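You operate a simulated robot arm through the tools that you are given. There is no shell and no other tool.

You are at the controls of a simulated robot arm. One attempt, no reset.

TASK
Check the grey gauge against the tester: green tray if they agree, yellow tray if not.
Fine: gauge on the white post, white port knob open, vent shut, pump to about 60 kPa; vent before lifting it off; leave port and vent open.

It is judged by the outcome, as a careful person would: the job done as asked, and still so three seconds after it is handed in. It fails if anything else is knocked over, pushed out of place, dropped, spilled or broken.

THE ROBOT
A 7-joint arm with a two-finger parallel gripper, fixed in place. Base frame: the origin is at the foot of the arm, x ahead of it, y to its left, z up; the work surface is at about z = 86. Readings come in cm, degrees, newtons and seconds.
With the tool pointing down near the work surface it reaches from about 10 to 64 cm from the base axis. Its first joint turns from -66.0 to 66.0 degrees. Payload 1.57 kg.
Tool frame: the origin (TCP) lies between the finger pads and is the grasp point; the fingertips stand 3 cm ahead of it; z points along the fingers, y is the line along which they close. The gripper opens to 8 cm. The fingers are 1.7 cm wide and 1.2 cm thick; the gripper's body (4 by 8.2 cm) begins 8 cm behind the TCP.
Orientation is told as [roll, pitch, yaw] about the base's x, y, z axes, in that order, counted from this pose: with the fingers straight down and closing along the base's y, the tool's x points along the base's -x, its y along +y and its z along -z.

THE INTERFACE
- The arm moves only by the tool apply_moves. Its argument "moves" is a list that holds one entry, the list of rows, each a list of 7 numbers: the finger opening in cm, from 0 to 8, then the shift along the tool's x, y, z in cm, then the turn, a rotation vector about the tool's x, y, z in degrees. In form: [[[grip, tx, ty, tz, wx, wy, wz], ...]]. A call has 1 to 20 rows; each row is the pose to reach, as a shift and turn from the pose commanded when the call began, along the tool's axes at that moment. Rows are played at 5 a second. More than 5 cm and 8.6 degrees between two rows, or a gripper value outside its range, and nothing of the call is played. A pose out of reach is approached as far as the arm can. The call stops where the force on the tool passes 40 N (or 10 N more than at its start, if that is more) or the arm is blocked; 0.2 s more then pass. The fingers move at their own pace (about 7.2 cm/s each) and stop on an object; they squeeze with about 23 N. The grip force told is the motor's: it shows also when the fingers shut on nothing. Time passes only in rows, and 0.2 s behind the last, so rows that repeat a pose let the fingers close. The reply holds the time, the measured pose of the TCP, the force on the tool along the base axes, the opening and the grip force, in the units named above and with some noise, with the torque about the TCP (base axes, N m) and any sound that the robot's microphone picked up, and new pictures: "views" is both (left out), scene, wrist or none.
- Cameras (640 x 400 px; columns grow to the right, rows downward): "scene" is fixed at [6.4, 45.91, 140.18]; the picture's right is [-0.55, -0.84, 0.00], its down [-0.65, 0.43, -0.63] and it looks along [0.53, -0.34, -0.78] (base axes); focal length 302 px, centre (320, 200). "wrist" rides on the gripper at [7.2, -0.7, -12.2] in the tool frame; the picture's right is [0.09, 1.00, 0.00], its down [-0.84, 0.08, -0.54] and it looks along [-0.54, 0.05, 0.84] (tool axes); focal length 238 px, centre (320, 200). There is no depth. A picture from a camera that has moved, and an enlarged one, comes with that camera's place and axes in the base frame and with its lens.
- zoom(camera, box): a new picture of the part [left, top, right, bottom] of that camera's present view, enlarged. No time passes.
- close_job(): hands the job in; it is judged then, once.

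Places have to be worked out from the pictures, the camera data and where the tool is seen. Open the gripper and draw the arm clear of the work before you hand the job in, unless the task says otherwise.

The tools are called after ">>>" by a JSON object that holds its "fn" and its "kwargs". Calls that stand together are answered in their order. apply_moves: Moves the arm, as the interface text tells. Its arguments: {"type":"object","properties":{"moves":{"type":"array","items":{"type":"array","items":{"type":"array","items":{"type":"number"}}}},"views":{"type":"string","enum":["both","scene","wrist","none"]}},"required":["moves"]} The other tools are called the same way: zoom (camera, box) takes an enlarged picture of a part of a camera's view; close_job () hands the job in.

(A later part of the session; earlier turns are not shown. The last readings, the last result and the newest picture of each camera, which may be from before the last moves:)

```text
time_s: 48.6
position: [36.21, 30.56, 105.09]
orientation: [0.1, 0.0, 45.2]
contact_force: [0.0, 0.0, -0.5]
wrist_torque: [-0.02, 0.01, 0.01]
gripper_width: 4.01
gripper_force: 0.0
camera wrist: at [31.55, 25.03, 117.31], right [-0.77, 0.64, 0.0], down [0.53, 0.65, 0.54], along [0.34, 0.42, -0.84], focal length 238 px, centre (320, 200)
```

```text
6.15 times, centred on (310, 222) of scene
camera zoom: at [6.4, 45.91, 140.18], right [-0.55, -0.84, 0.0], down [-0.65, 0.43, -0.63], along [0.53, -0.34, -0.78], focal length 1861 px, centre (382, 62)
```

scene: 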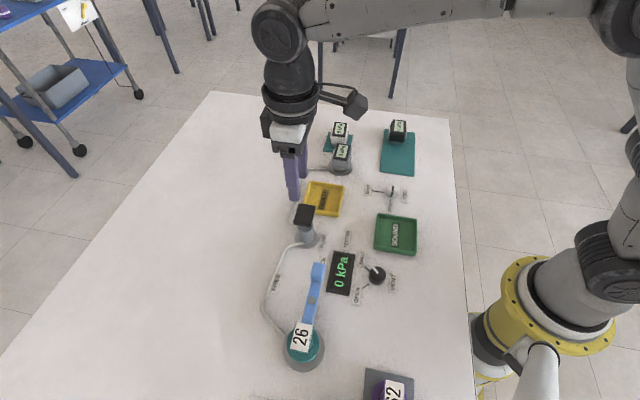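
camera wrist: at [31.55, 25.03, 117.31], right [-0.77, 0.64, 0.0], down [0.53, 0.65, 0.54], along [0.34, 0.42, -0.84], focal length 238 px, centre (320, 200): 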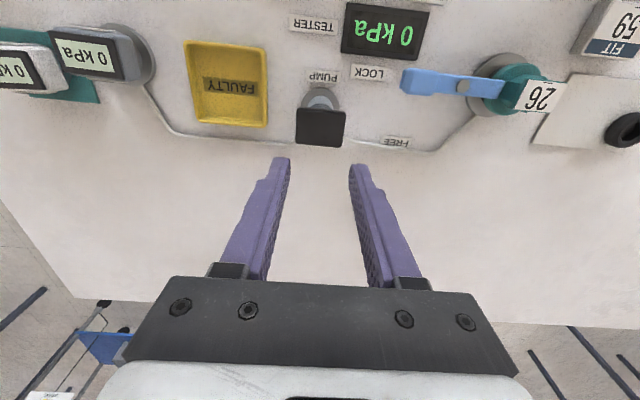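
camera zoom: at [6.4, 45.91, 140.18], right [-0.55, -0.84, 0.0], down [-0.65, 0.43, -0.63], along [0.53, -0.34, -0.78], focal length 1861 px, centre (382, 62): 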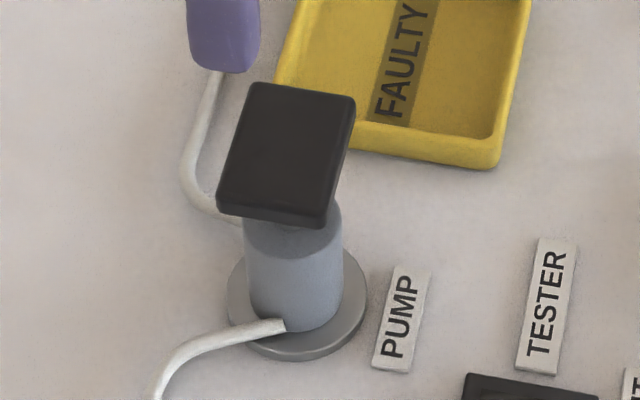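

The pump handle is a black plate of about 4.4 × 3.3 cm, centred near tool (+0.87, -0.1), with its top at about z 95. I'll close the fingers, centre over it, and come down to just above it.

>>> {"fn": "apply_moves", "kwargs": {"moves": [[[2, 0.4, -0.05, 0, 0, 0, 0], [0.5, 0.87, -0.1, 0, 0, 0, 0], [0, 0.87, -0.1, 2, 0, 0, 0], [0, 0.87, -0.1, 4, 0, 0, 0], [0, 0.87, -0.1, 5.5, 0, 0, 0], [0, 0.87, -0.1, 6, 0, 0, 0], [0, 0.87, -0.1, 6, 0, 0, 0]]], "views": "both"}}

>>> {"fn": "zoom", "kwargs": {"camera": "wrist", "box": [240, 90, 400, 220]}}

>>> {"fn": "zoom", "kwargs": {"camera": "scene", "box": [260, 120, 400, 300]}}

```text
time_s: 50.2
position: [35.61, 29.99, 98.99]
orientation: [0.0, 0.0, 45.2]
contact_force: [-0.7, 0.8, 0.7]
wrist_torque: [-0.03, 0.01, -0.03]
gripper_width: 0.02
gripper_force: 21.3
camera wrist: at [30.89, 24.46, 111.14], right [-0.77, 0.64, 0.0], down [0.54, 0.65, 0.54], along [0.35, 0.42, -0.84], focal length 238 px, centre (320, 200)
```

scene: 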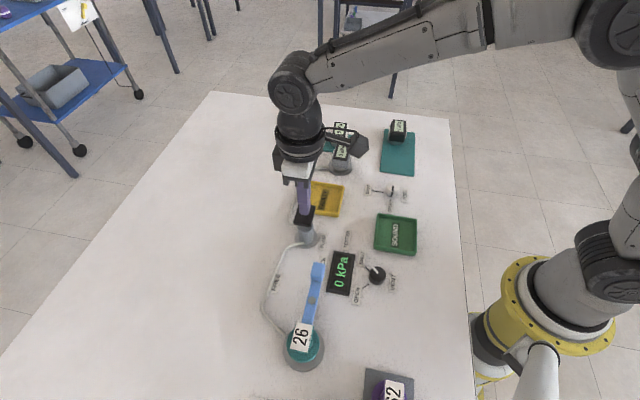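
wrist: 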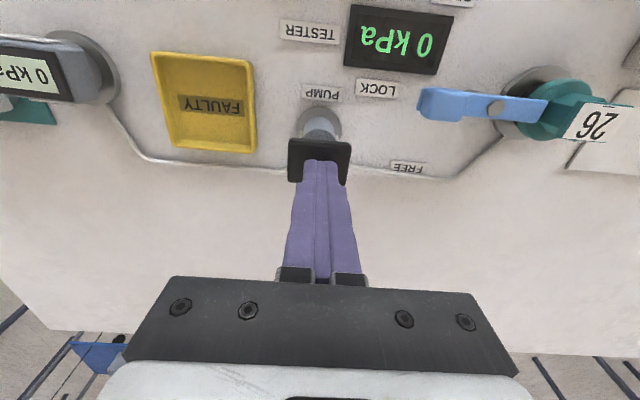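

```text
3.08 times, centred on (320, 155) of wrist
camera zoom: at [30.89, 24.46, 111.14], right [-0.77, 0.64, 0.0], down [0.54, 0.65, 0.54], along [0.35, 0.42, -0.84], focal length 733 px, centre (320, 338)
```

zoom: 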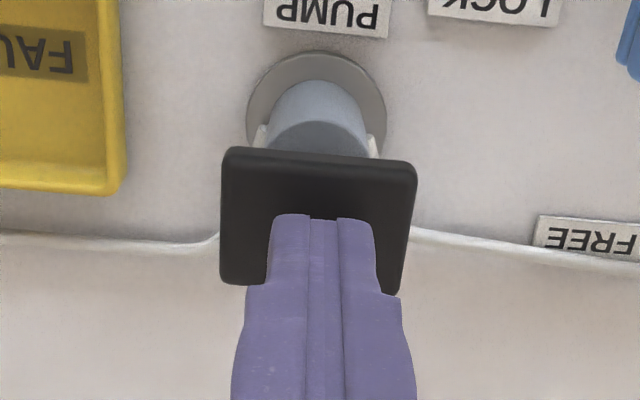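

```text
2.22 times, centred on (330, 210) of scene
camera zoom: at [6.4, 45.91, 140.18], right [-0.55, -0.84, 0.0], down [-0.65, 0.43, -0.63], along [0.53, -0.34, -0.78], focal length 672 px, centre (298, 178)
```

zoom: 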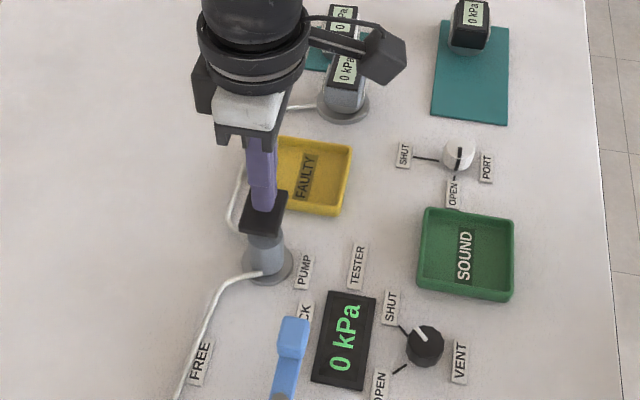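

The fingertips are centred over the plate, and both the tester and the gauge are partly visible in the wrist view. I'll push down gently to find contact and feel the stroke.

>>> {"fn": "apply_moves", "kwargs": {"moves": [[[0, 0, -0.05, 0.4, 0, 0, 0], [0, 0, -0.05, 0.8, 0, 0, 0], [0, 0, -0.05, 1.1, 0, 0, 0], [0, 0, -0.05, 1.4, 0, 0, 0], [0, 0, -0.05, 1.7, 0, 0, 0], [0, 0, -0.05, 1.7, 0, 0, 0]]], "views": "both"}}

```text
time_s: 51.6
position: [35.66, 29.79, 97.2]
orientation: [0.0, -0.1, 45.1]
contact_force: [-0.6, 1.1, 2.1]
wrist_torque: [0.07, 0.0, 0.02]
gripper_width: 0.01
gripper_force: 21.2
camera wrist: at [31.01, 24.29, 109.41], right [-0.77, 0.64, 0.0], down [0.54, 0.65, 0.54], along [0.35, 0.42, -0.84], focal length 238 px, centre (320, 200)
```

scene: 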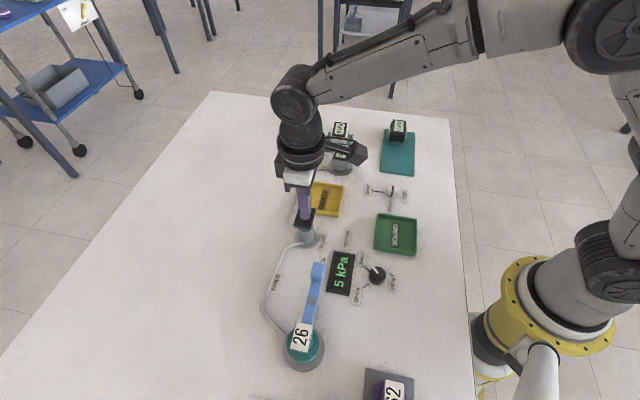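
wrist: 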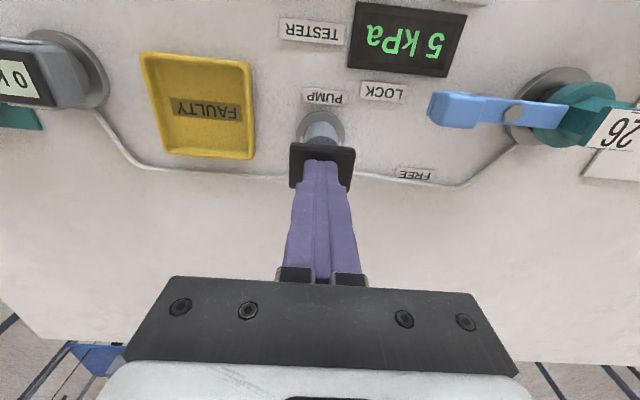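

The tester reads 5 kPa after about 0.7 cm of stroke. I'll check the gauge reading.

>>> {"fn": "zoom", "kwargs": {"camera": "scene", "box": [310, 110, 390, 180]}}

>>> {"fn": "zoom", "kwargs": {"camera": "wrist", "box": [0, 20, 120, 140]}}

```text
5.71 times, centred on (350, 145) of scene
camera zoom: at [6.39, 45.91, 140.18], right [-0.55, -0.84, 0.0], down [-0.65, 0.43, -0.63], along [0.53, -0.34, -0.78], focal length 1728 px, centre (149, 514)
```

zoom: 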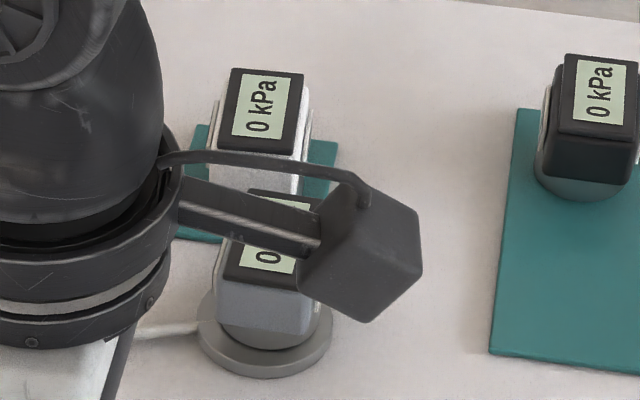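

```text
3.33 times, centred on (60, 80) of wrist
camera zoom: at [31.01, 24.29, 109.41], right [-0.77, 0.64, 0.0], down [0.54, 0.65, 0.54], along [0.35, 0.42, -0.84], focal length 794 px, centre (1187, 600)
```

zoom: 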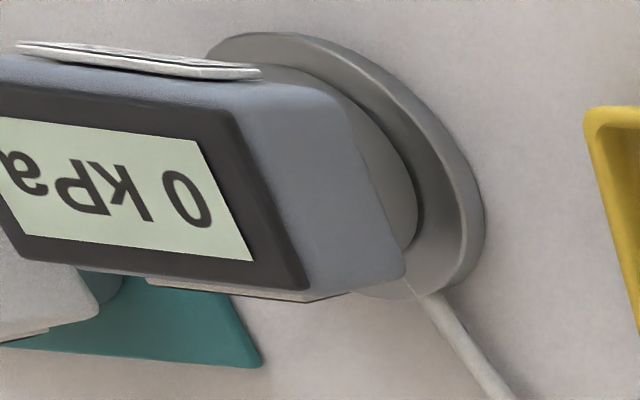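

The gauge still shows 0 while the tester shows 5. I'll keep pressing slowly to complete the stroke and see whether the gauge starts to respond.

>>> {"fn": "apply_moves", "kwargs": {"moves": [[[0, 0, 0, 0.3, 0, 0, 0], [0, 0, 0, 0.6, 0, 0, 0], [0, 0, 0, 0.9, 0, 0, 0], [0, 0, 0, 0.9, 0, 0, 0]]], "views": "both"}}

>>> {"fn": "zoom", "kwargs": {"camera": "wrist", "box": [0, 20, 120, 140]}}

```text
time_s: 52.6
position: [35.58, 29.78, 96.24]
orientation: [0.1, 0.0, 45.0]
contact_force: [0.3, -0.5, 3.8]
wrist_torque: [0.01, -0.06, -0.02]
gripper_width: 0.0
gripper_force: 21.2
camera wrist: at [30.95, 24.31, 108.51], right [-0.77, 0.64, 0.0], down [0.54, 0.65, 0.54], along [0.35, 0.42, -0.84], focal length 238 px, centre (320, 200)
```

scene: 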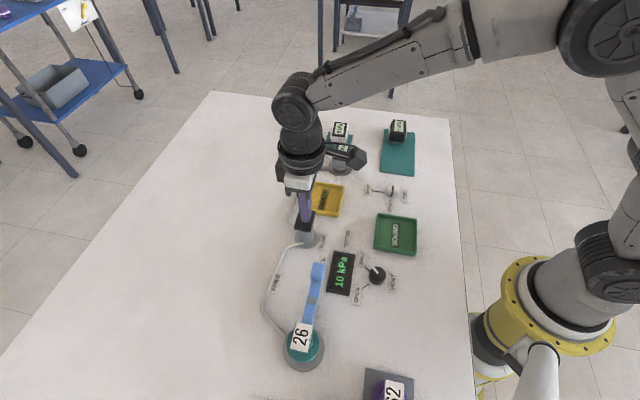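
wrist: 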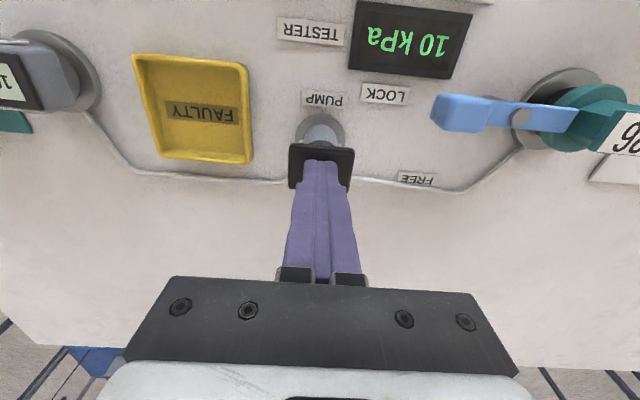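

```text
3.33 times, centred on (60, 80) of wrist
camera zoom: at [30.95, 24.31, 108.51], right [-0.77, 0.64, 0.0], down [0.54, 0.65, 0.54], along [0.35, 0.42, -0.84], focal length 794 px, centre (1187, 600)
```

zoom: 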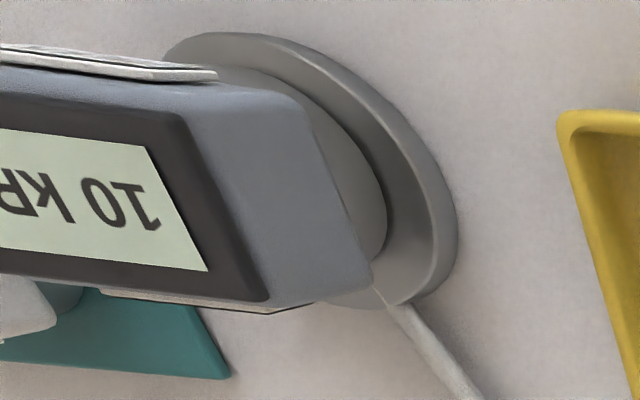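

Both now read 10 kPa, so the gauge is connected. I'll continue the stroke.

>>> {"fn": "apply_moves", "kwargs": {"moves": [[[0, 0, 0, 0.3, 0, 0, 0], [0, 0, 0, 0.6, 0, 0, 0], [0, 0, 0, 0.9, 0, 0, 0], [0, 0, 0, 0.9, 0, 0, 0], [0, 0, 0, 0.9, 0, 0, 0]]], "views": "both"}}

>>> {"fn": "zoom", "kwargs": {"camera": "scene", "box": [270, 190, 400, 320]}}

>>> {"fn": "zoom", "kwargs": {"camera": "wrist", "box": [0, 20, 120, 140]}}

```text
time_s: 53.8
position: [35.64, 29.88, 95.45]
orientation: [0.1, 0.0, 45.1]
contact_force: [-1.9, -2.1, 3.4]
wrist_torque: [-0.08, 0.03, -0.02]
gripper_width: 0.0
gripper_force: 21.5
heard: click
camera wrist: at [31.02, 24.37, 107.65], right [-0.77, 0.64, 0.0], down [0.54, 0.65, 0.54], along [0.35, 0.42, -0.84], focal length 238 px, centre (320, 200)
```

scene: 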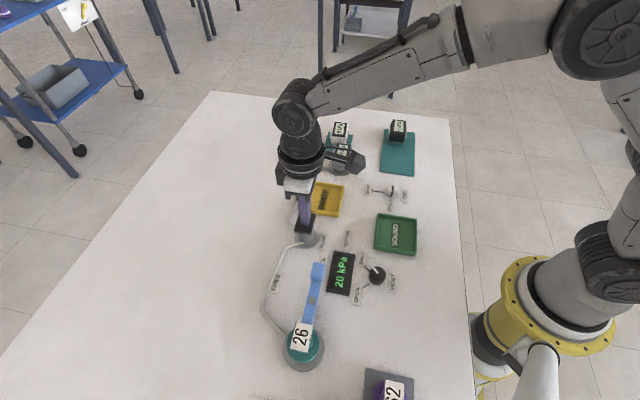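
wrist: 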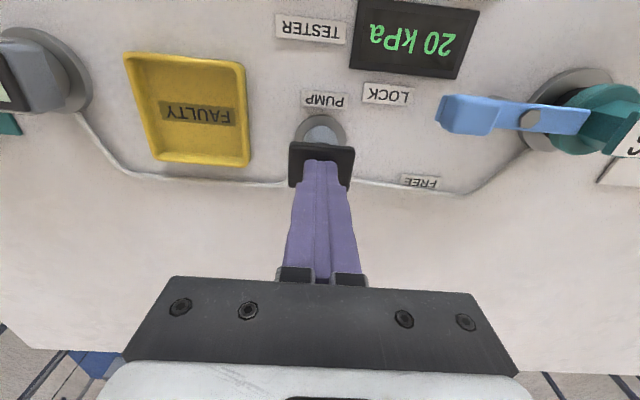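

```text
3.08 times, centred on (335, 255) of scene
camera zoom: at [6.39, 45.9, 140.18], right [-0.55, -0.84, 0.0], down [-0.65, 0.43, -0.63], along [0.53, -0.34, -0.78], focal length 930 px, centre (274, 31)
```

zoom: 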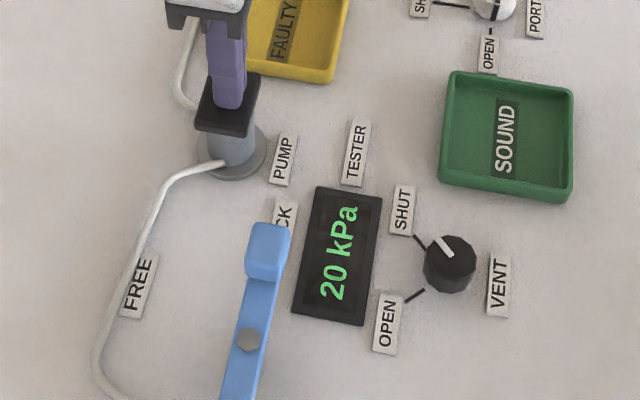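

```text
3.33 times, centred on (60, 80) of wrist
camera zoom: at [31.02, 24.37, 107.65], right [-0.77, 0.64, 0.0], down [0.54, 0.65, 0.54], along [0.35, 0.42, -0.84], focal length 794 px, centre (1187, 600)
```

zoom: 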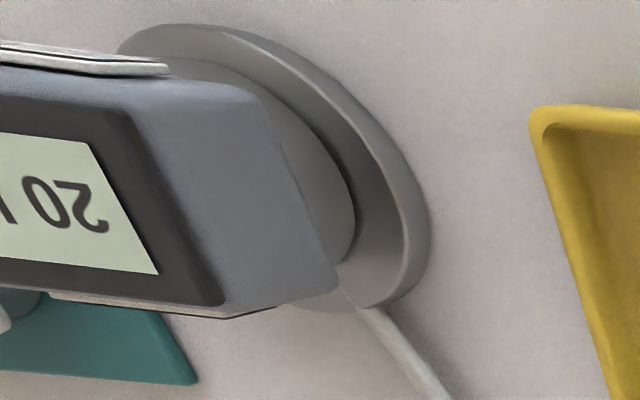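

A click at the bottom of the stroke, and both read 20 kPa. I'll lift to let the plunger return and see whether pressure holds.

>>> {"fn": "apply_moves", "kwargs": {"moves": [[[0, 0, 0, -0.8, 0, 0, 0], [0, 0, 0, -1.6, 0, 0, 0], [0, 0, 0, -2.4, 0, 0, 0], [0, 0, 0, -3.2, 0, 0, 0], [0, 0, 0, -3.2, 0, 0, 0]]], "views": "both"}}

>>> {"fn": "zoom", "kwargs": {"camera": "wrist", "box": [240, 90, 400, 220]}}

```text
time_s: 55.0
position: [35.62, 29.89, 98.6]
orientation: [0.0, 0.1, 45.1]
contact_force: [-0.4, -0.8, 0.2]
wrist_torque: [0.01, -0.01, 0.01]
gripper_width: 0.0
gripper_force: 21.1
camera wrist: at [31.04, 24.36, 110.86], right [-0.77, 0.64, 0.0], down [0.54, 0.65, 0.54], along [0.35, 0.42, -0.84], focal length 238 px, centre (320, 200)
```

scene: 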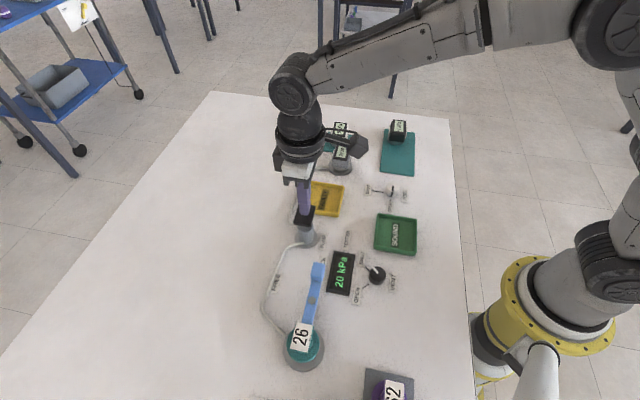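
wrist: 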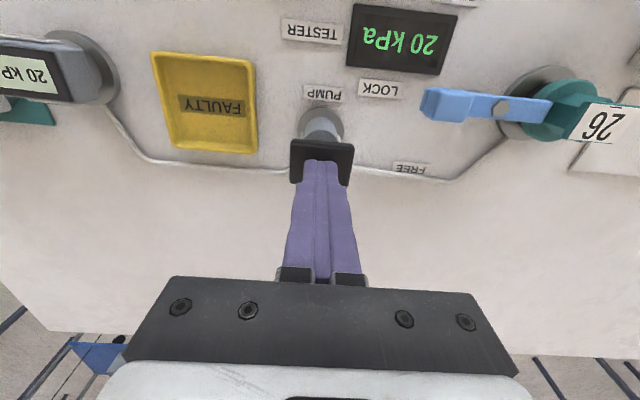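

```text
3.08 times, centred on (320, 155) of wrist
camera zoom: at [31.04, 24.36, 110.86], right [-0.77, 0.64, 0.0], down [0.54, 0.65, 0.54], along [0.35, 0.42, -0.84], focal length 733 px, centre (320, 338)
```

zoom: 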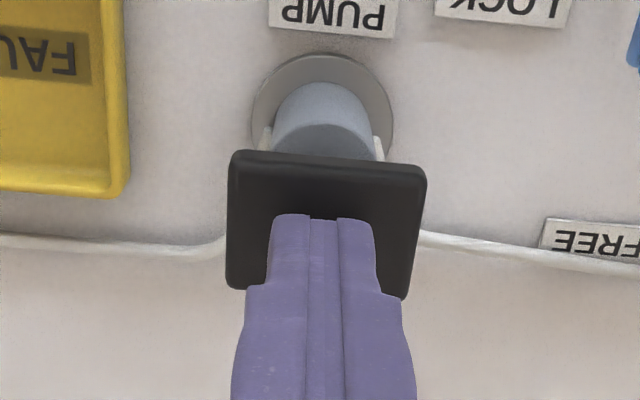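

The plunger sprang back and both hold at 20 kPa. Second stroke.

>>> {"fn": "apply_moves", "kwargs": {"moves": [[[0, 0, 0, 0.6, 0, 0, 0], [0, 0, 0, 1.1, 0, 0, 0], [0, 0, 0, 1.6, 0, 0, 0], [0, 0, 0, 2.1, 0, 0, 0], [0, 0, 0, 2.6, 0, 0, 0], [0, 0, 0, 3.0, 0, 0, 0], [0, 0, 0, 3.2, 0, 0, 0], [0, 0, 0, 3.2, 0, 0, 0]]], "views": "both"}}

>>> {"fn": "zoom", "kwargs": {"camera": "wrist", "box": [0, 20, 120, 140]}}

```text
time_s: 56.8
position: [35.64, 30.02, 95.52]
orientation: [0.0, 0.0, 45.0]
contact_force: [0.8, -1.3, 3.9]
wrist_torque: [0.0, -0.03, -0.01]
gripper_width: 0.0
gripper_force: 21.2
heard: click
camera wrist: at [31.06, 24.34, 107.68], right [-0.77, 0.64, 0.0], down [0.54, 0.65, 0.54], along [0.35, 0.42, -0.84], focal length 238 px, centre (320, 200)
```

scene: 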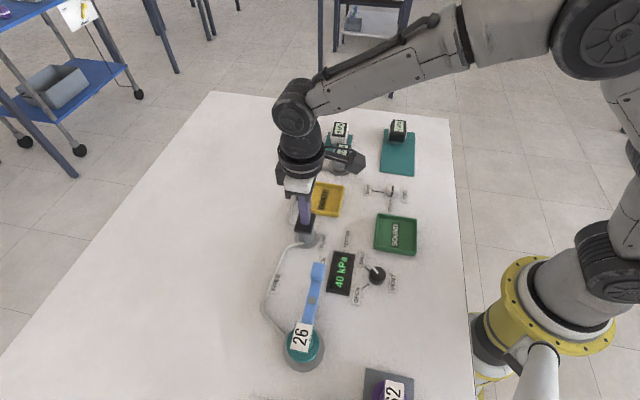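
wrist: 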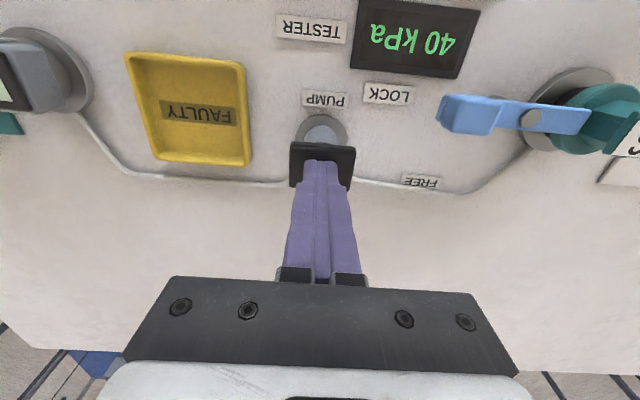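

```text
3.33 times, centred on (60, 80) of wrist
camera zoom: at [31.06, 24.34, 107.68], right [-0.77, 0.64, 0.0], down [0.54, 0.65, 0.54], along [0.35, 0.42, -0.84], focal length 794 px, centre (1187, 600)
```

zoom: 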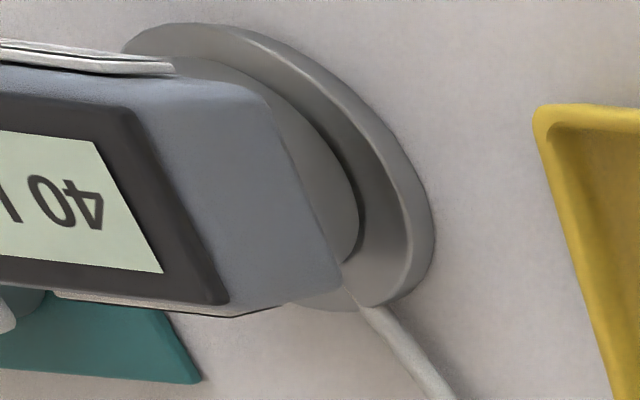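

Both read 40 kPa. One more full stroke should give about 60: lift, then press again.

>>> {"fn": "apply_moves", "kwargs": {"moves": [[[0, 0, 0, -0.8, 0, 0, 0], [0, 0, 0, -1.6, 0, 0, 0], [0, 0, 0, -2.4, 0, 0, 0], [0, 0, 0, -3.2, 0, 0, 0], [0, 0, 0, -3.2, 0, 0, 0], [0, 0, 0, -2.6, 0, 0, 0], [0, 0, 0, -2.1, 0, 0, 0], [0, 0, 0, -1.6, 0, 0, 0], [0, 0, 0, -1.1, 0, 0, 0], [0, 0, 0, -0.6, 0, 0, 0], [0, 0, 0, -0.2, 0, 0, 0], [0, 0, 0, 0, 0, 0, 0], [0, 0, 0, 0, 0, 0, 0]]], "views": "both"}}

>>> {"fn": "zoom", "kwargs": {"camera": "wrist", "box": [0, 20, 120, 140]}}

```text
time_s: 59.6
position: [35.61, 29.86, 95.54]
orientation: [0.1, 0.0, 45.1]
contact_force: [0.3, 2.2, 4.0]
wrist_torque: [0.06, 0.02, -0.01]
gripper_width: 0.0
gripper_force: 21.1
heard: click
camera wrist: at [31.01, 24.31, 107.69], right [-0.77, 0.64, 0.0], down [0.54, 0.65, 0.54], along [0.35, 0.42, -0.84], focal length 238 px, centre (320, 200)
```

scene: 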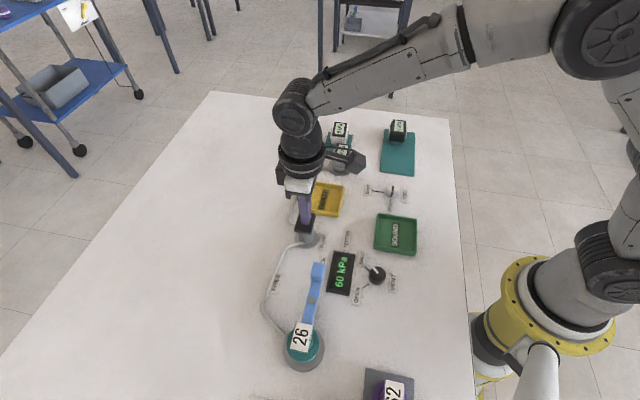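
wrist: 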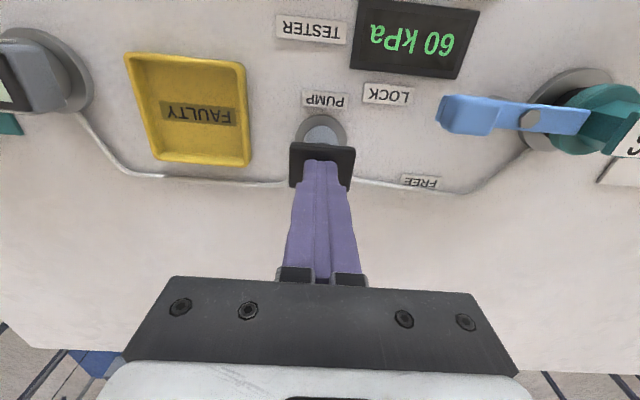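

```text
3.33 times, centred on (60, 80) of wrist
camera zoom: at [31.01, 24.31, 107.69], right [-0.77, 0.64, 0.0], down [0.54, 0.65, 0.54], along [0.35, 0.42, -0.84], focal length 794 px, centre (1187, 600)
```

zoom: 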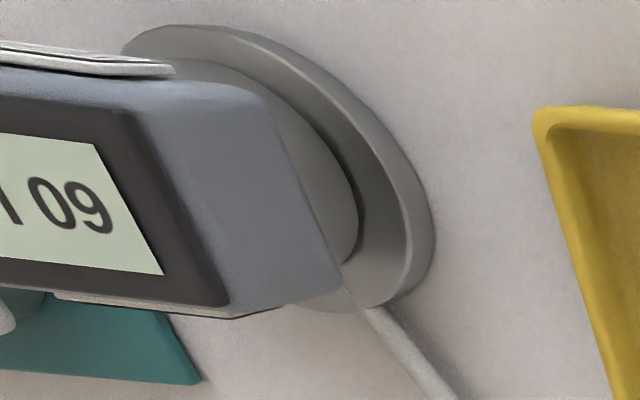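

Tester reads 60 and the gauge appears to read 60. I'll lift off the pump and take a clear settled reading of both.

>>> {"fn": "apply_moves", "kwargs": {"moves": [[[0, 0, 0, -1, 0, 0, 0], [0, 0, 0, -2.2, 0, 0, 0], [0, 0, 0, -3.4, 0, 0, 0], [0, 0, 0, -5.5, 0, 0, 0], [0, 0.5, 0, -8, 0, 0, 0], [0, 3, -3, -9, 0, 0, 0], [0, 6, -5, -9, 0, 0, 0], [0, 6, -5, -9, 0, 0, 0], [0, 6, -5, -9, 0, 0, 0]]], "views": "both"}}

>>> {"fn": "zoom", "kwargs": {"camera": "scene", "box": [310, 110, 390, 180]}}

>>> {"fn": "zoom", "kwargs": {"camera": "scene", "box": [290, 190, 420, 310]}}

>>> {"fn": "zoom", "kwargs": {"camera": "wrist", "box": [0, 0, 200, 160]}}

```text
time_s: 61.6
position: [35.15, 22.07, 104.42]
orientation: [0.1, -0.1, 45.1]
contact_force: [0.9, 0.1, 0.6]
wrist_torque: [0.01, 0.0, 0.03]
gripper_width: 0.0
gripper_force: 21.6
camera wrist: at [30.44, 16.44, 116.63], right [-0.77, 0.64, 0.0], down [0.54, 0.65, 0.54], along [0.35, 0.42, -0.84], focal length 238 px, centre (320, 200)
```

scene: 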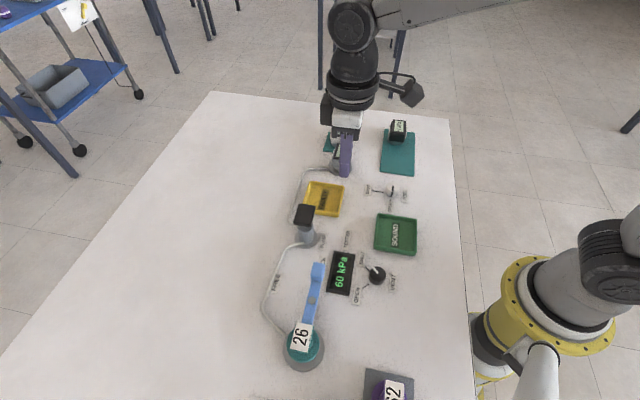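
wrist: 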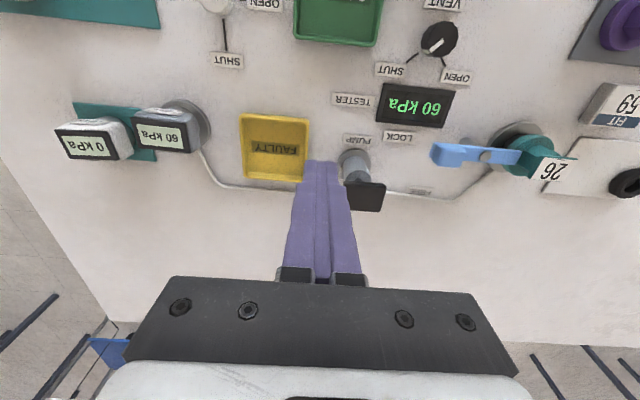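

```text
5.71 times, centred on (350, 145) of scene
camera zoom: at [6.4, 45.91, 140.18], right [-0.55, -0.84, 0.0], down [-0.65, 0.43, -0.63], along [0.53, -0.34, -0.78], focal length 1728 px, centre (149, 514)
```

zoom: 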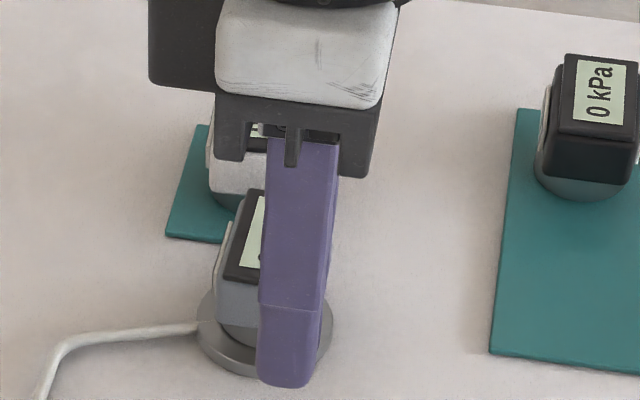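

```text
3.33 times, centred on (355, 250) of scene
camera zoom: at [6.4, 45.91, 140.18], right [-0.55, -0.84, 0.0], down [-0.65, 0.43, -0.63], along [0.53, -0.34, -0.78], focal length 1008 px, centre (203, 33)
```

zoom: 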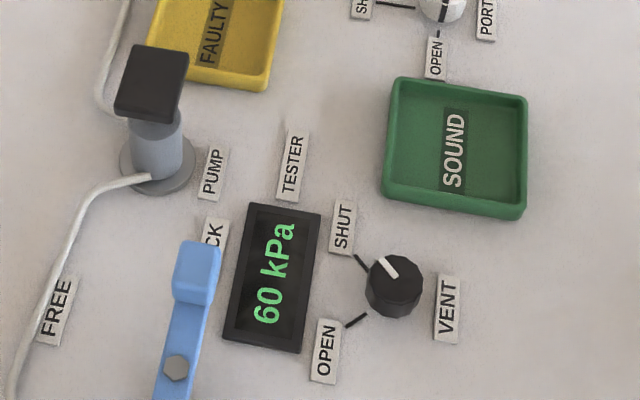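

```text
2.50 times, centred on (100, 80) of wrist
camera zoom: at [30.44, 16.44, 116.63], right [-0.77, 0.64, 0.0], down [0.54, 0.65, 0.54], along [0.35, 0.42, -0.84], focal length 596 px, centre (870, 500)
```

zoom: 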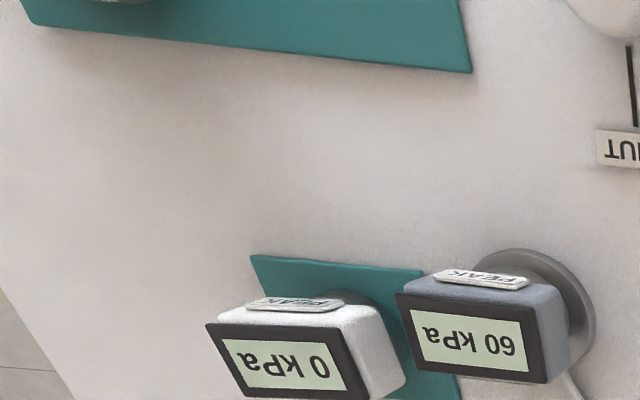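

Settled readings: tester 60 kPa, grey gauge 60 kPa, so they agree and the gauge goes in the green tray. First I vent: I'll go back above the vent knob with yaw -25° so I can turn it 90° counter-clockwise to OPEN.

>>> {"fn": "apply_moves", "kwargs": {"moves": [[[1, 0.9, 1.2, 0, 0, 0, 7.8], [2, 1.9, 2.4, 0, 0, 0, 15.6], [3, 2.9, 3.7, 0, 0, 0, 23.3], [4, 3.9, 4.9, 0, 0, 0, 31.1], [4.4, 4.9, 6.2, 0, 0, 0, 38.9], [4.4, 5.9, 7.4, 0, 0, 0, 46.7], [4.4, 6.8, 8.7, 0, 0, 0, 54.4], [4.4, 7.8, 10, 1, 0, 0, 62.2], [4.4, 8.79, 11.19, 4, 0, 0, 70], [4.4, 8.79, 11.19, 7, 0, 0, 70], [4.4, 8.79, 11.19, 10, 0, 0, 70], [4.4, 8.79, 11.19, 11, 0, 0, 70], [4.4, 8.79, 11.19, 11, 0, 0, 70]]], "views": "both"}}

>>> {"fn": "zoom", "kwargs": {"camera": "wrist", "box": [260, 90, 380, 200]}}

>>> {"fn": "zoom", "kwargs": {"camera": "scene", "box": [310, 110, 390, 180]}}

```text
time_s: 64.4
position: [20.84, 23.71, 93.26]
orientation: [0.0, 0.0, -25.0]
contact_force: [0.2, -1.0, 0.0]
wrist_torque: [-0.01, 0.0, -0.01]
gripper_width: 4.43
gripper_force: 0.0
camera wrist: at [14.06, 26.16, 105.58], right [0.34, 0.94, 0.0], down [0.79, -0.28, 0.54], along [0.51, -0.18, -0.84], focal length 238 px, centre (320, 200)
```

scene: 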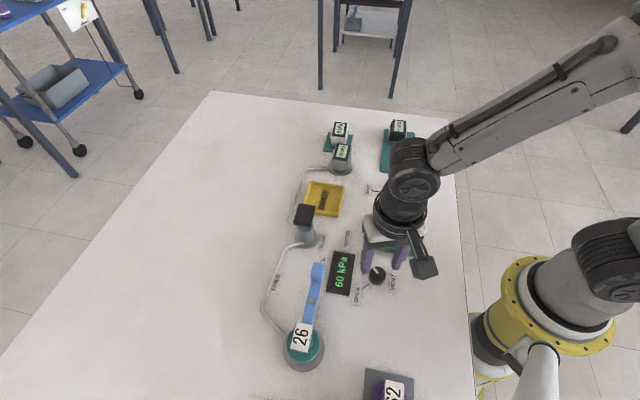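
wrist: 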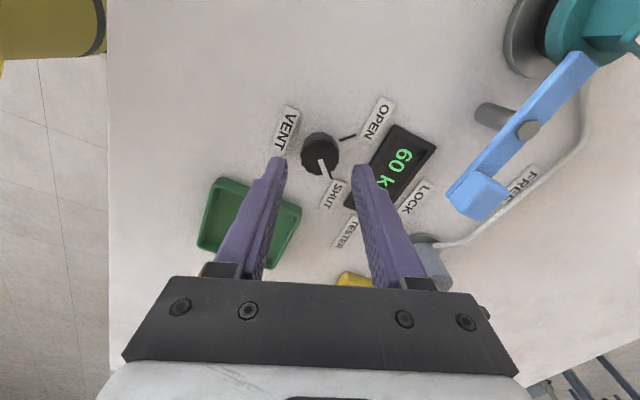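

```text
3.64 times, centred on (320, 145) of wrist
camera zoom: at [14.06, 26.16, 105.58], right [0.34, 0.94, 0.0], down [0.79, -0.28, 0.54], along [0.51, -0.18, -0.84], focal length 867 px, centre (320, 400)
```

zoom: 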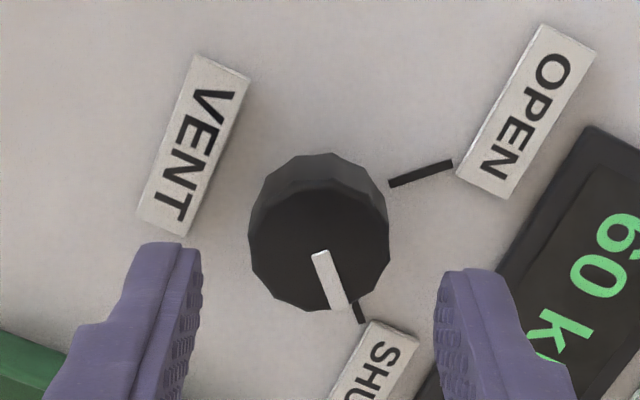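

```text
5.71 times, centred on (350, 145) of scene
camera zoom: at [6.4, 45.91, 140.18], right [-0.55, -0.84, 0.0], down [-0.65, 0.43, -0.63], along [0.53, -0.34, -0.78], focal length 1728 px, centre (149, 514)
```

zoom: 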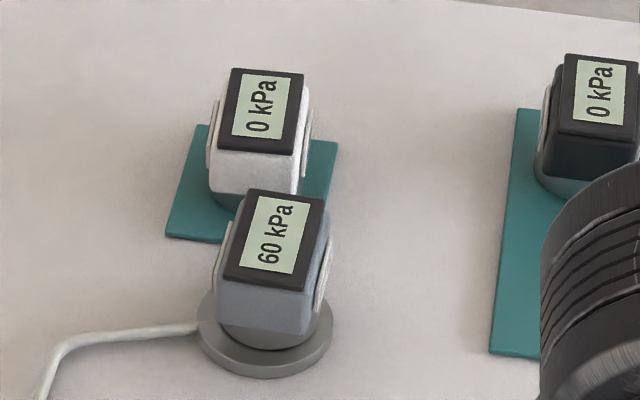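

Both hold steady at 60 kPa in clear view. The knob is centred, so I'll lower and grip it.

>>> {"fn": "apply_moves", "kwargs": {"moves": [[[4.0, -0.1, 0, 1, 0, 0, 0], [4.0, -0.1, 0, 2, 0, 0, 0], [4.0, -0.1, 0, 3, 0, 0, 0], [4.0, -0.1, 0, 3.5, 0, 0, 0], [4.0, -0.1, 0, 3.5, 0, 0, 0], [3.2, -0.1, 0, 3.5, 0, 0, 0], [2.0, -0.1, 0, 3.5, 0, 0, 0], [2.0, -0.1, 0, 3.5, 0, 0, 0], [2.0, -0.1, 0, 3.5, 0, 0, 0]]], "views": "none"}}

```text
time_s: 66.4
position: [20.8, 23.72, 89.88]
orientation: [0.0, 0.1, -25.0]
contact_force: [1.8, 4.8, -5.8]
wrist_torque: [-0.23, 0.07, 0.05]
gripper_width: 2.94
gripper_force: 38.9
```

Grip is well centred at only about 5 N. I'll turn counter-clockwise in stages.

>>> {"fn": "apply_moves", "kwargs": {"moves": [[[2.0, 0, 0.03, 0, 0, 0, -6], [2.0, 0, 0.03, 0, 0, 0, -12], [2.0, 0, 0.03, 0, 0, 0, -18], [2.0, 0, 0.03, 0, 0, 0, -24], [2.0, 0, 0.03, 0, 0, 0, -24]]], "views": "none"}}

```text
time_s: 67.6
position: [20.76, 23.64, 89.91]
orientation: [0.0, 0.0, -0.9]
contact_force: [2.3, 3.3, -11.2]
wrist_torque: [0.48, 0.1, 0.04]
gripper_width: 2.92
gripper_force: 38.9
```

>>> {"fn": "apply_moves", "kwargs": {"moves": [[[2.0, 0, 0, 0.02, 0, 0, -6], [2.0, 0, 0, 0.03, 0, 0, -12], [2.0, 0, 0, 0.03, 0, 0, -18], [2.0, 0, 0, 0.03, 0, 0, -24], [2.0, 0, 0, 0.03, 0, 0, -24]]], "views": "none"}}

```text
time_s: 68.8
position: [21.01, 23.64, 89.86]
orientation: [-0.1, 0.1, 23.2]
contact_force: [-4.4, 0.0, -2.8]
wrist_torque: [0.48, -0.03, -0.01]
gripper_width: 2.95
gripper_force: 38.5
```

>>> {"fn": "apply_moves", "kwargs": {"moves": [[[2.0, 0, 0, 0, 0, 0, -6], [2.0, 0, 0, 0, 0, 0, -12], [2.0, 0, 0, 0, 0, 0, -18], [2.0, 0, 0, 0, 0, 0, -24], [2.0, 0, 0, 0, 0, 0, -24]]], "views": "scene"}}

>>> {"fn": "zoom", "kwargs": {"camera": "scene", "box": [290, 210, 420, 320]}}

```text
time_s: 70.0
position: [20.91, 23.59, 89.91]
orientation: [0.1, 0.1, 47.2]
contact_force: [-7.8, 6.7, -8.9]
wrist_torque: [0.17, -0.4, 0.02]
gripper_width: 2.93
gripper_force: 39.3
```

scene: 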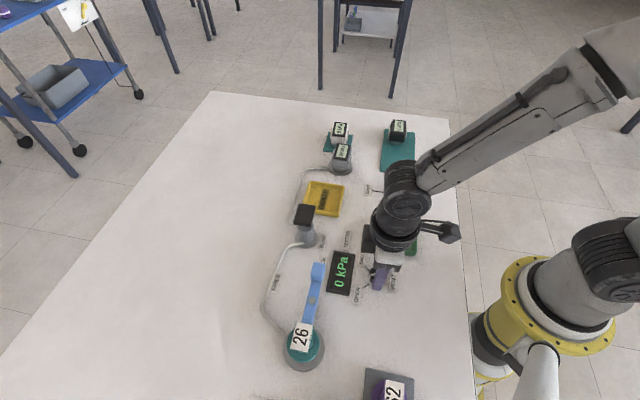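

```text
3.64 times, centred on (355, 265) of scene
camera zoom: at [6.38, 45.93, 140.17], right [-0.55, -0.84, 0.0], down [-0.65, 0.43, -0.63], along [0.53, -0.34, -0.78], focal length 1100 px, centre (193, -36)
```

zoom: 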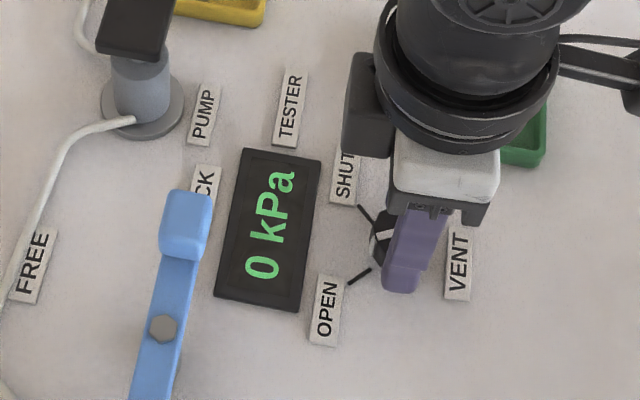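

The tester has fallen to 0 kPa. I'll finish the last 18° to bring the vent fully to OPEN.

>>> {"fn": "apply_moves", "kwargs": {"moves": [[[2.0, 0, 0.05, 0, 0, 0, -5], [2.0, 0, 0.05, 0.03, 0, 0, -10], [2.0, 0, 0.05, 0.03, 0, 0, -15], [2.0, 0, 0.05, 0.03, 0, 0, -18], [2.0, 0, 0.05, 0.03, 0, 0, -18]]], "views": "wrist"}}

>>> {"fn": "zoom", "kwargs": {"camera": "wrist", "box": [260, 90, 380, 200]}}

```text
time_s: 71.2
position: [20.79, 23.69, 89.79]
orientation: [-0.1, 0.0, 65.2]
contact_force: [1.8, -5.1, 0.0]
wrist_torque: [-0.28, 0.39, 0.02]
gripper_width: 2.97
gripper_force: 39.4
camera wrist: at [18.43, 16.91, 102.14], right [-0.94, 0.33, 0.0], down [0.28, 0.79, 0.54], along [0.18, 0.51, -0.84], focal length 238 px, centre (320, 200)
```

wrist: 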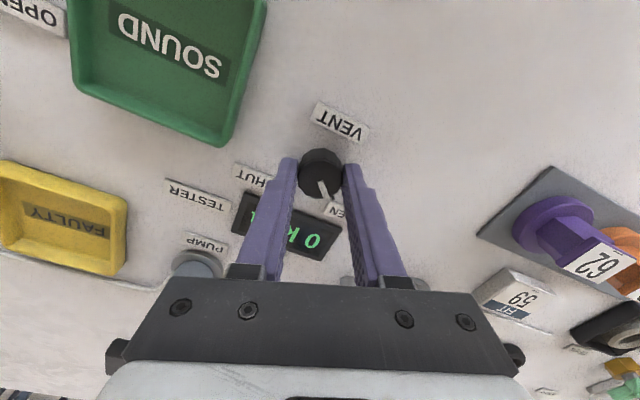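

```text
3.64 times, centred on (320, 145) of wrist
camera zoom: at [18.43, 16.91, 102.14], right [-0.94, 0.33, 0.0], down [0.28, 0.79, 0.54], along [0.18, 0.51, -0.84], focal length 867 px, centre (320, 400)
```

zoom: 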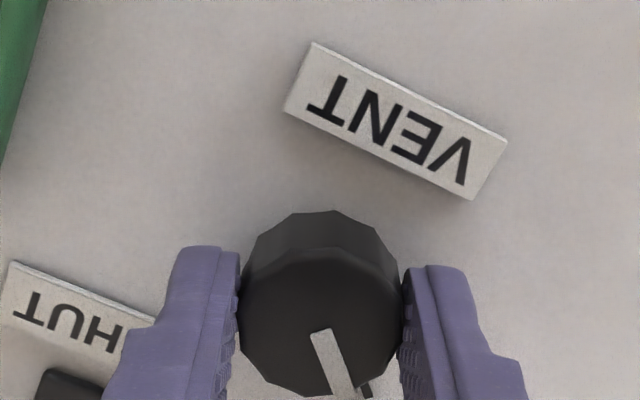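

The vent is back at the same angle it started from, with the pointer on the OPEN line. I'll release and rise to verify.

>>> {"fn": "apply_moves", "kwargs": {"moves": [[[3.2, 0, 0, 0, 0, 0, 0], [4.0, 0, 0, 0, 0, 0, 0], [4.0, 0, 0, -1, 0, 0, 0], [4.0, 0, 0, -3, 0, 0, 0], [4.0, 0, 0, -6.5, 0, 0, 0], [4.0, 0, 0, -10, 0, 0, 0], [4.0, 0, 0, -12, 0, 0, 0], [4.0, 0, 0, -12, 0, 0, 0]]], "views": "both"}}

>>> {"fn": "zoom", "kwargs": {"camera": "wrist", "box": [250, 60, 400, 190]}}

>>> {"fn": "zoom", "kwargs": {"camera": "scene", "box": [310, 110, 390, 180]}}

```text
time_s: 73.0
position: [20.82, 23.5, 101.89]
orientation: [0.0, 0.0, 65.0]
contact_force: [-0.2, -0.2, -0.5]
wrist_torque: [-0.02, 0.04, -0.06]
gripper_width: 3.99
gripper_force: 0.1
camera wrist: at [18.4, 16.82, 114.13], right [-0.94, 0.34, 0.0], down [0.28, 0.79, 0.54], along [0.18, 0.51, -0.84], focal length 238 px, centre (320, 200)
```

scene: 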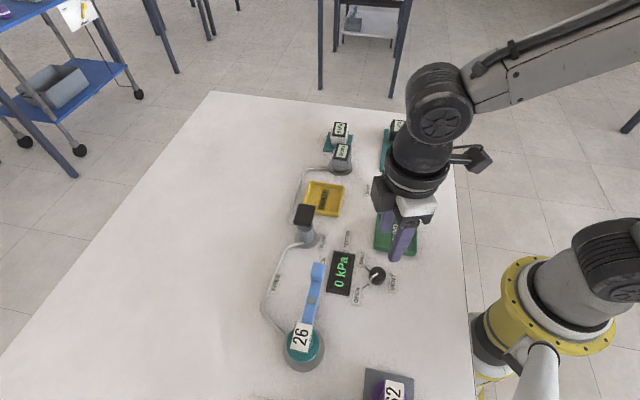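
wrist: 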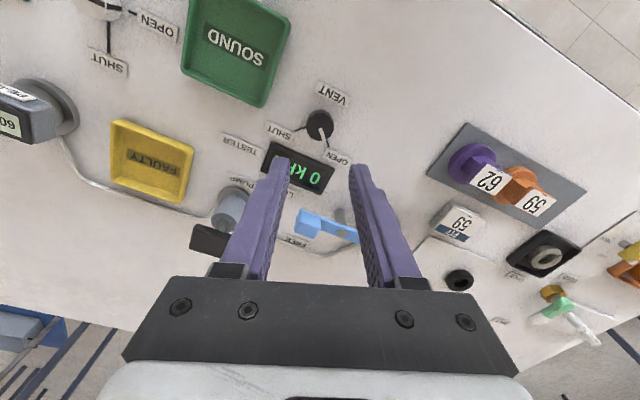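

```text
3.08 times, centred on (325, 125) of wrist
camera zoom: at [18.4, 16.82, 114.13], right [-0.94, 0.34, 0.0], down [0.28, 0.79, 0.54], along [0.18, 0.51, -0.84], focal length 733 px, centre (305, 431)
```

zoom: 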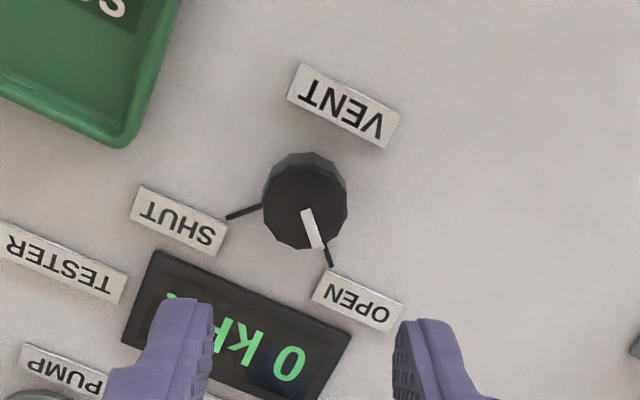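

```text
5.71 times, centred on (350, 145) of scene
camera zoom: at [6.4, 45.91, 140.18], right [-0.55, -0.84, 0.0], down [-0.65, 0.43, -0.63], along [0.53, -0.34, -0.78], focal length 1728 px, centre (149, 514)
```

zoom: 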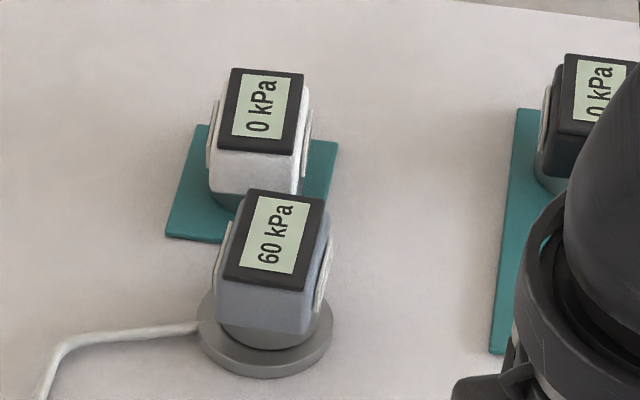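

The vent is OPEN and the tester is at 0. The grey gauge still shows 60, consistent with its PEAK (peak-hold) marking and matching the tester's 60 kPa peak. I'll move back above the gauge with the gripper open and re-read it.

>>> {"fn": "apply_moves", "kwargs": {"moves": [[[5, -0.13, -3.5, 0, 0, 0, 2.5], [6, -0.26, -7.3, 0, 0, 0, 5], [6.8, -0.4, -11.2, 0, 0, 0, 7.5], [6.8, -0.53, -15.1, 0, 0, 0, 10], [6.8, -0.67, -19, 0.5, 0, 0, 13], [6.8, -0.8, -22.9, 1, 0, 0, 16], [6.8, -0.95, -26.8, 2, 0, 0, 19], [6.8, -1.1, -30.27, 2.9, 0, 0, 21.4], [6.8, -1.1, -30.27, 2.9, 0, 0, 21.4], [6.8, -1.1, -30.27, 2.9, 0, 0, 21.4]]], "views": "both"}}

>>> {"fn": "zoom", "kwargs": {"camera": "wrist", "box": [250, 80, 390, 200]}}

>>> {"fn": "zoom", "kwargs": {"camera": "scene", "box": [300, 180, 430, 300]}}

```text
time_s: 75.2
position: [48.72, 11.79, 99.07]
orientation: [0.0, 0.1, 43.7]
contact_force: [0.1, -0.6, -0.9]
wrist_torque: [-0.01, -0.02, 0.02]
gripper_width: 6.77
gripper_force: 0.0
camera wrist: at [44.08, 6.4, 111.16], right [-0.75, 0.66, 0.0], down [0.55, 0.63, 0.54], along [0.36, 0.41, -0.84], focal length 238 px, centre (320, 200)
```

scene: 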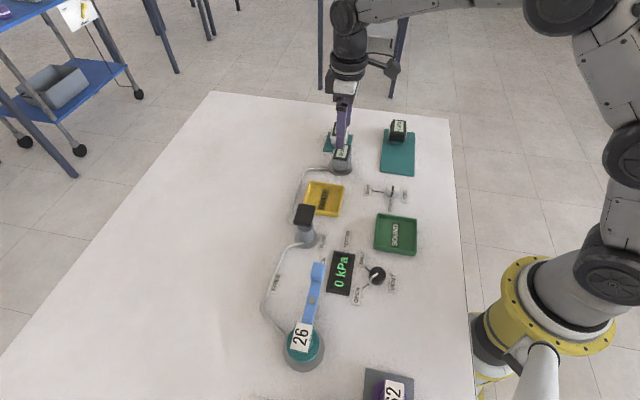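
wrist: 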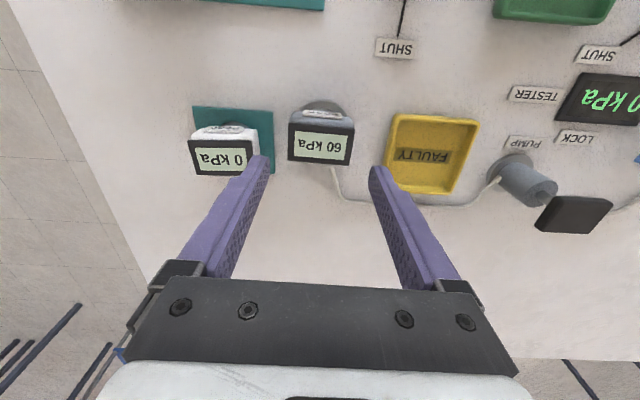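

```text
3.33 times, centred on (320, 140) of wrist
camera zoom: at [44.08, 6.4, 111.16], right [-0.75, 0.66, 0.0], down [0.55, 0.63, 0.54], along [0.36, 0.41, -0.84], focal length 794 px, centre (320, 400)
```

zoom: 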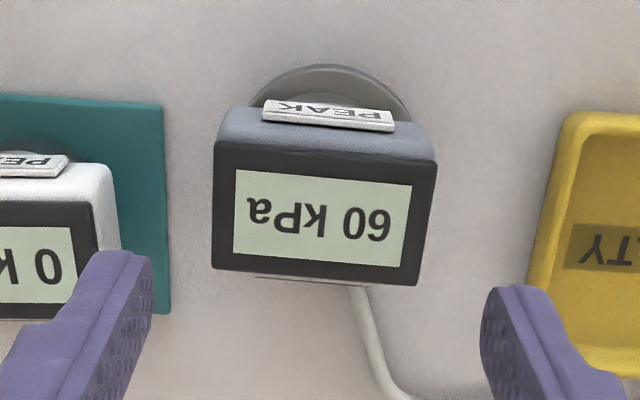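

```text
3.33 times, centred on (365, 240) of scene
camera zoom: at [6.4, 45.91, 140.18], right [-0.55, -0.84, 0.0], down [-0.65, 0.43, -0.63], along [0.53, -0.34, -0.78], focal length 1008 px, centre (170, 67)
```

zoom: 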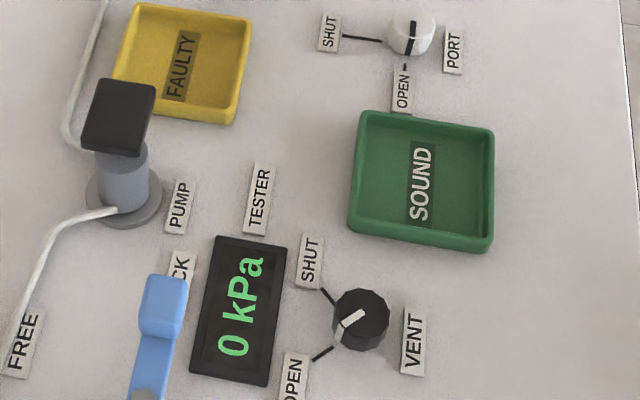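

The gauge is centred below the gripper. I'll descend to the same height I released it at (z about 90.25) and grip it.

>>> {"fn": "apply_moves", "kwargs": {"moves": [[[6.8, 0, 0, 2, 0, 0, 0], [6.8, 0, 0, 4, 0, 0, 0], [6.8, 0, 0, 6, 0, 0, 0], [6.8, 0, 0, 7.6, 0, 0, 0], [6.8, 0, 0, 8.75, 0, 0, 0], [6.8, 0, 0, 8.75, 0, 0, 0]]], "views": "wrist"}}

```text
time_s: 76.6
position: [48.76, 12.01, 90.1]
orientation: [0.1, 0.0, 43.6]
contact_force: [0.9, -0.4, 0.5]
wrist_torque: [0.01, 0.0, 0.01]
gripper_width: 6.81
gripper_force: 0.0
camera wrist: at [44.05, 6.6, 102.36], right [-0.75, 0.66, 0.0], down [0.55, 0.63, 0.54], along [0.36, 0.41, -0.84], focal length 238 px, centre (320, 200)
```

wrist: 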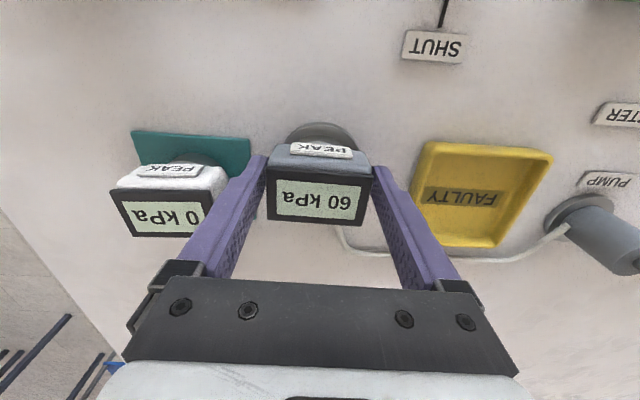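

>>> {"fn": "apply_moves", "kwargs": {"moves": [[[6.0, 0, 0, 0, 0, 0, 0], [5.2, 0, 0, 0, 0, 0, 0], [4.5, 0, 0, 0, 0, 0, 0], [4.5, 0, 0, 0, 0, 0, 0]]], "views": "none"}}

```text
time_s: 77.6
position: [48.75, 11.96, 90.11]
orientation: [0.1, -0.1, 43.7]
contact_force: [0.3, 0.3, -0.7]
wrist_torque: [0.02, -0.05, 0.01]
gripper_width: 5.58
gripper_force: 22.9
```

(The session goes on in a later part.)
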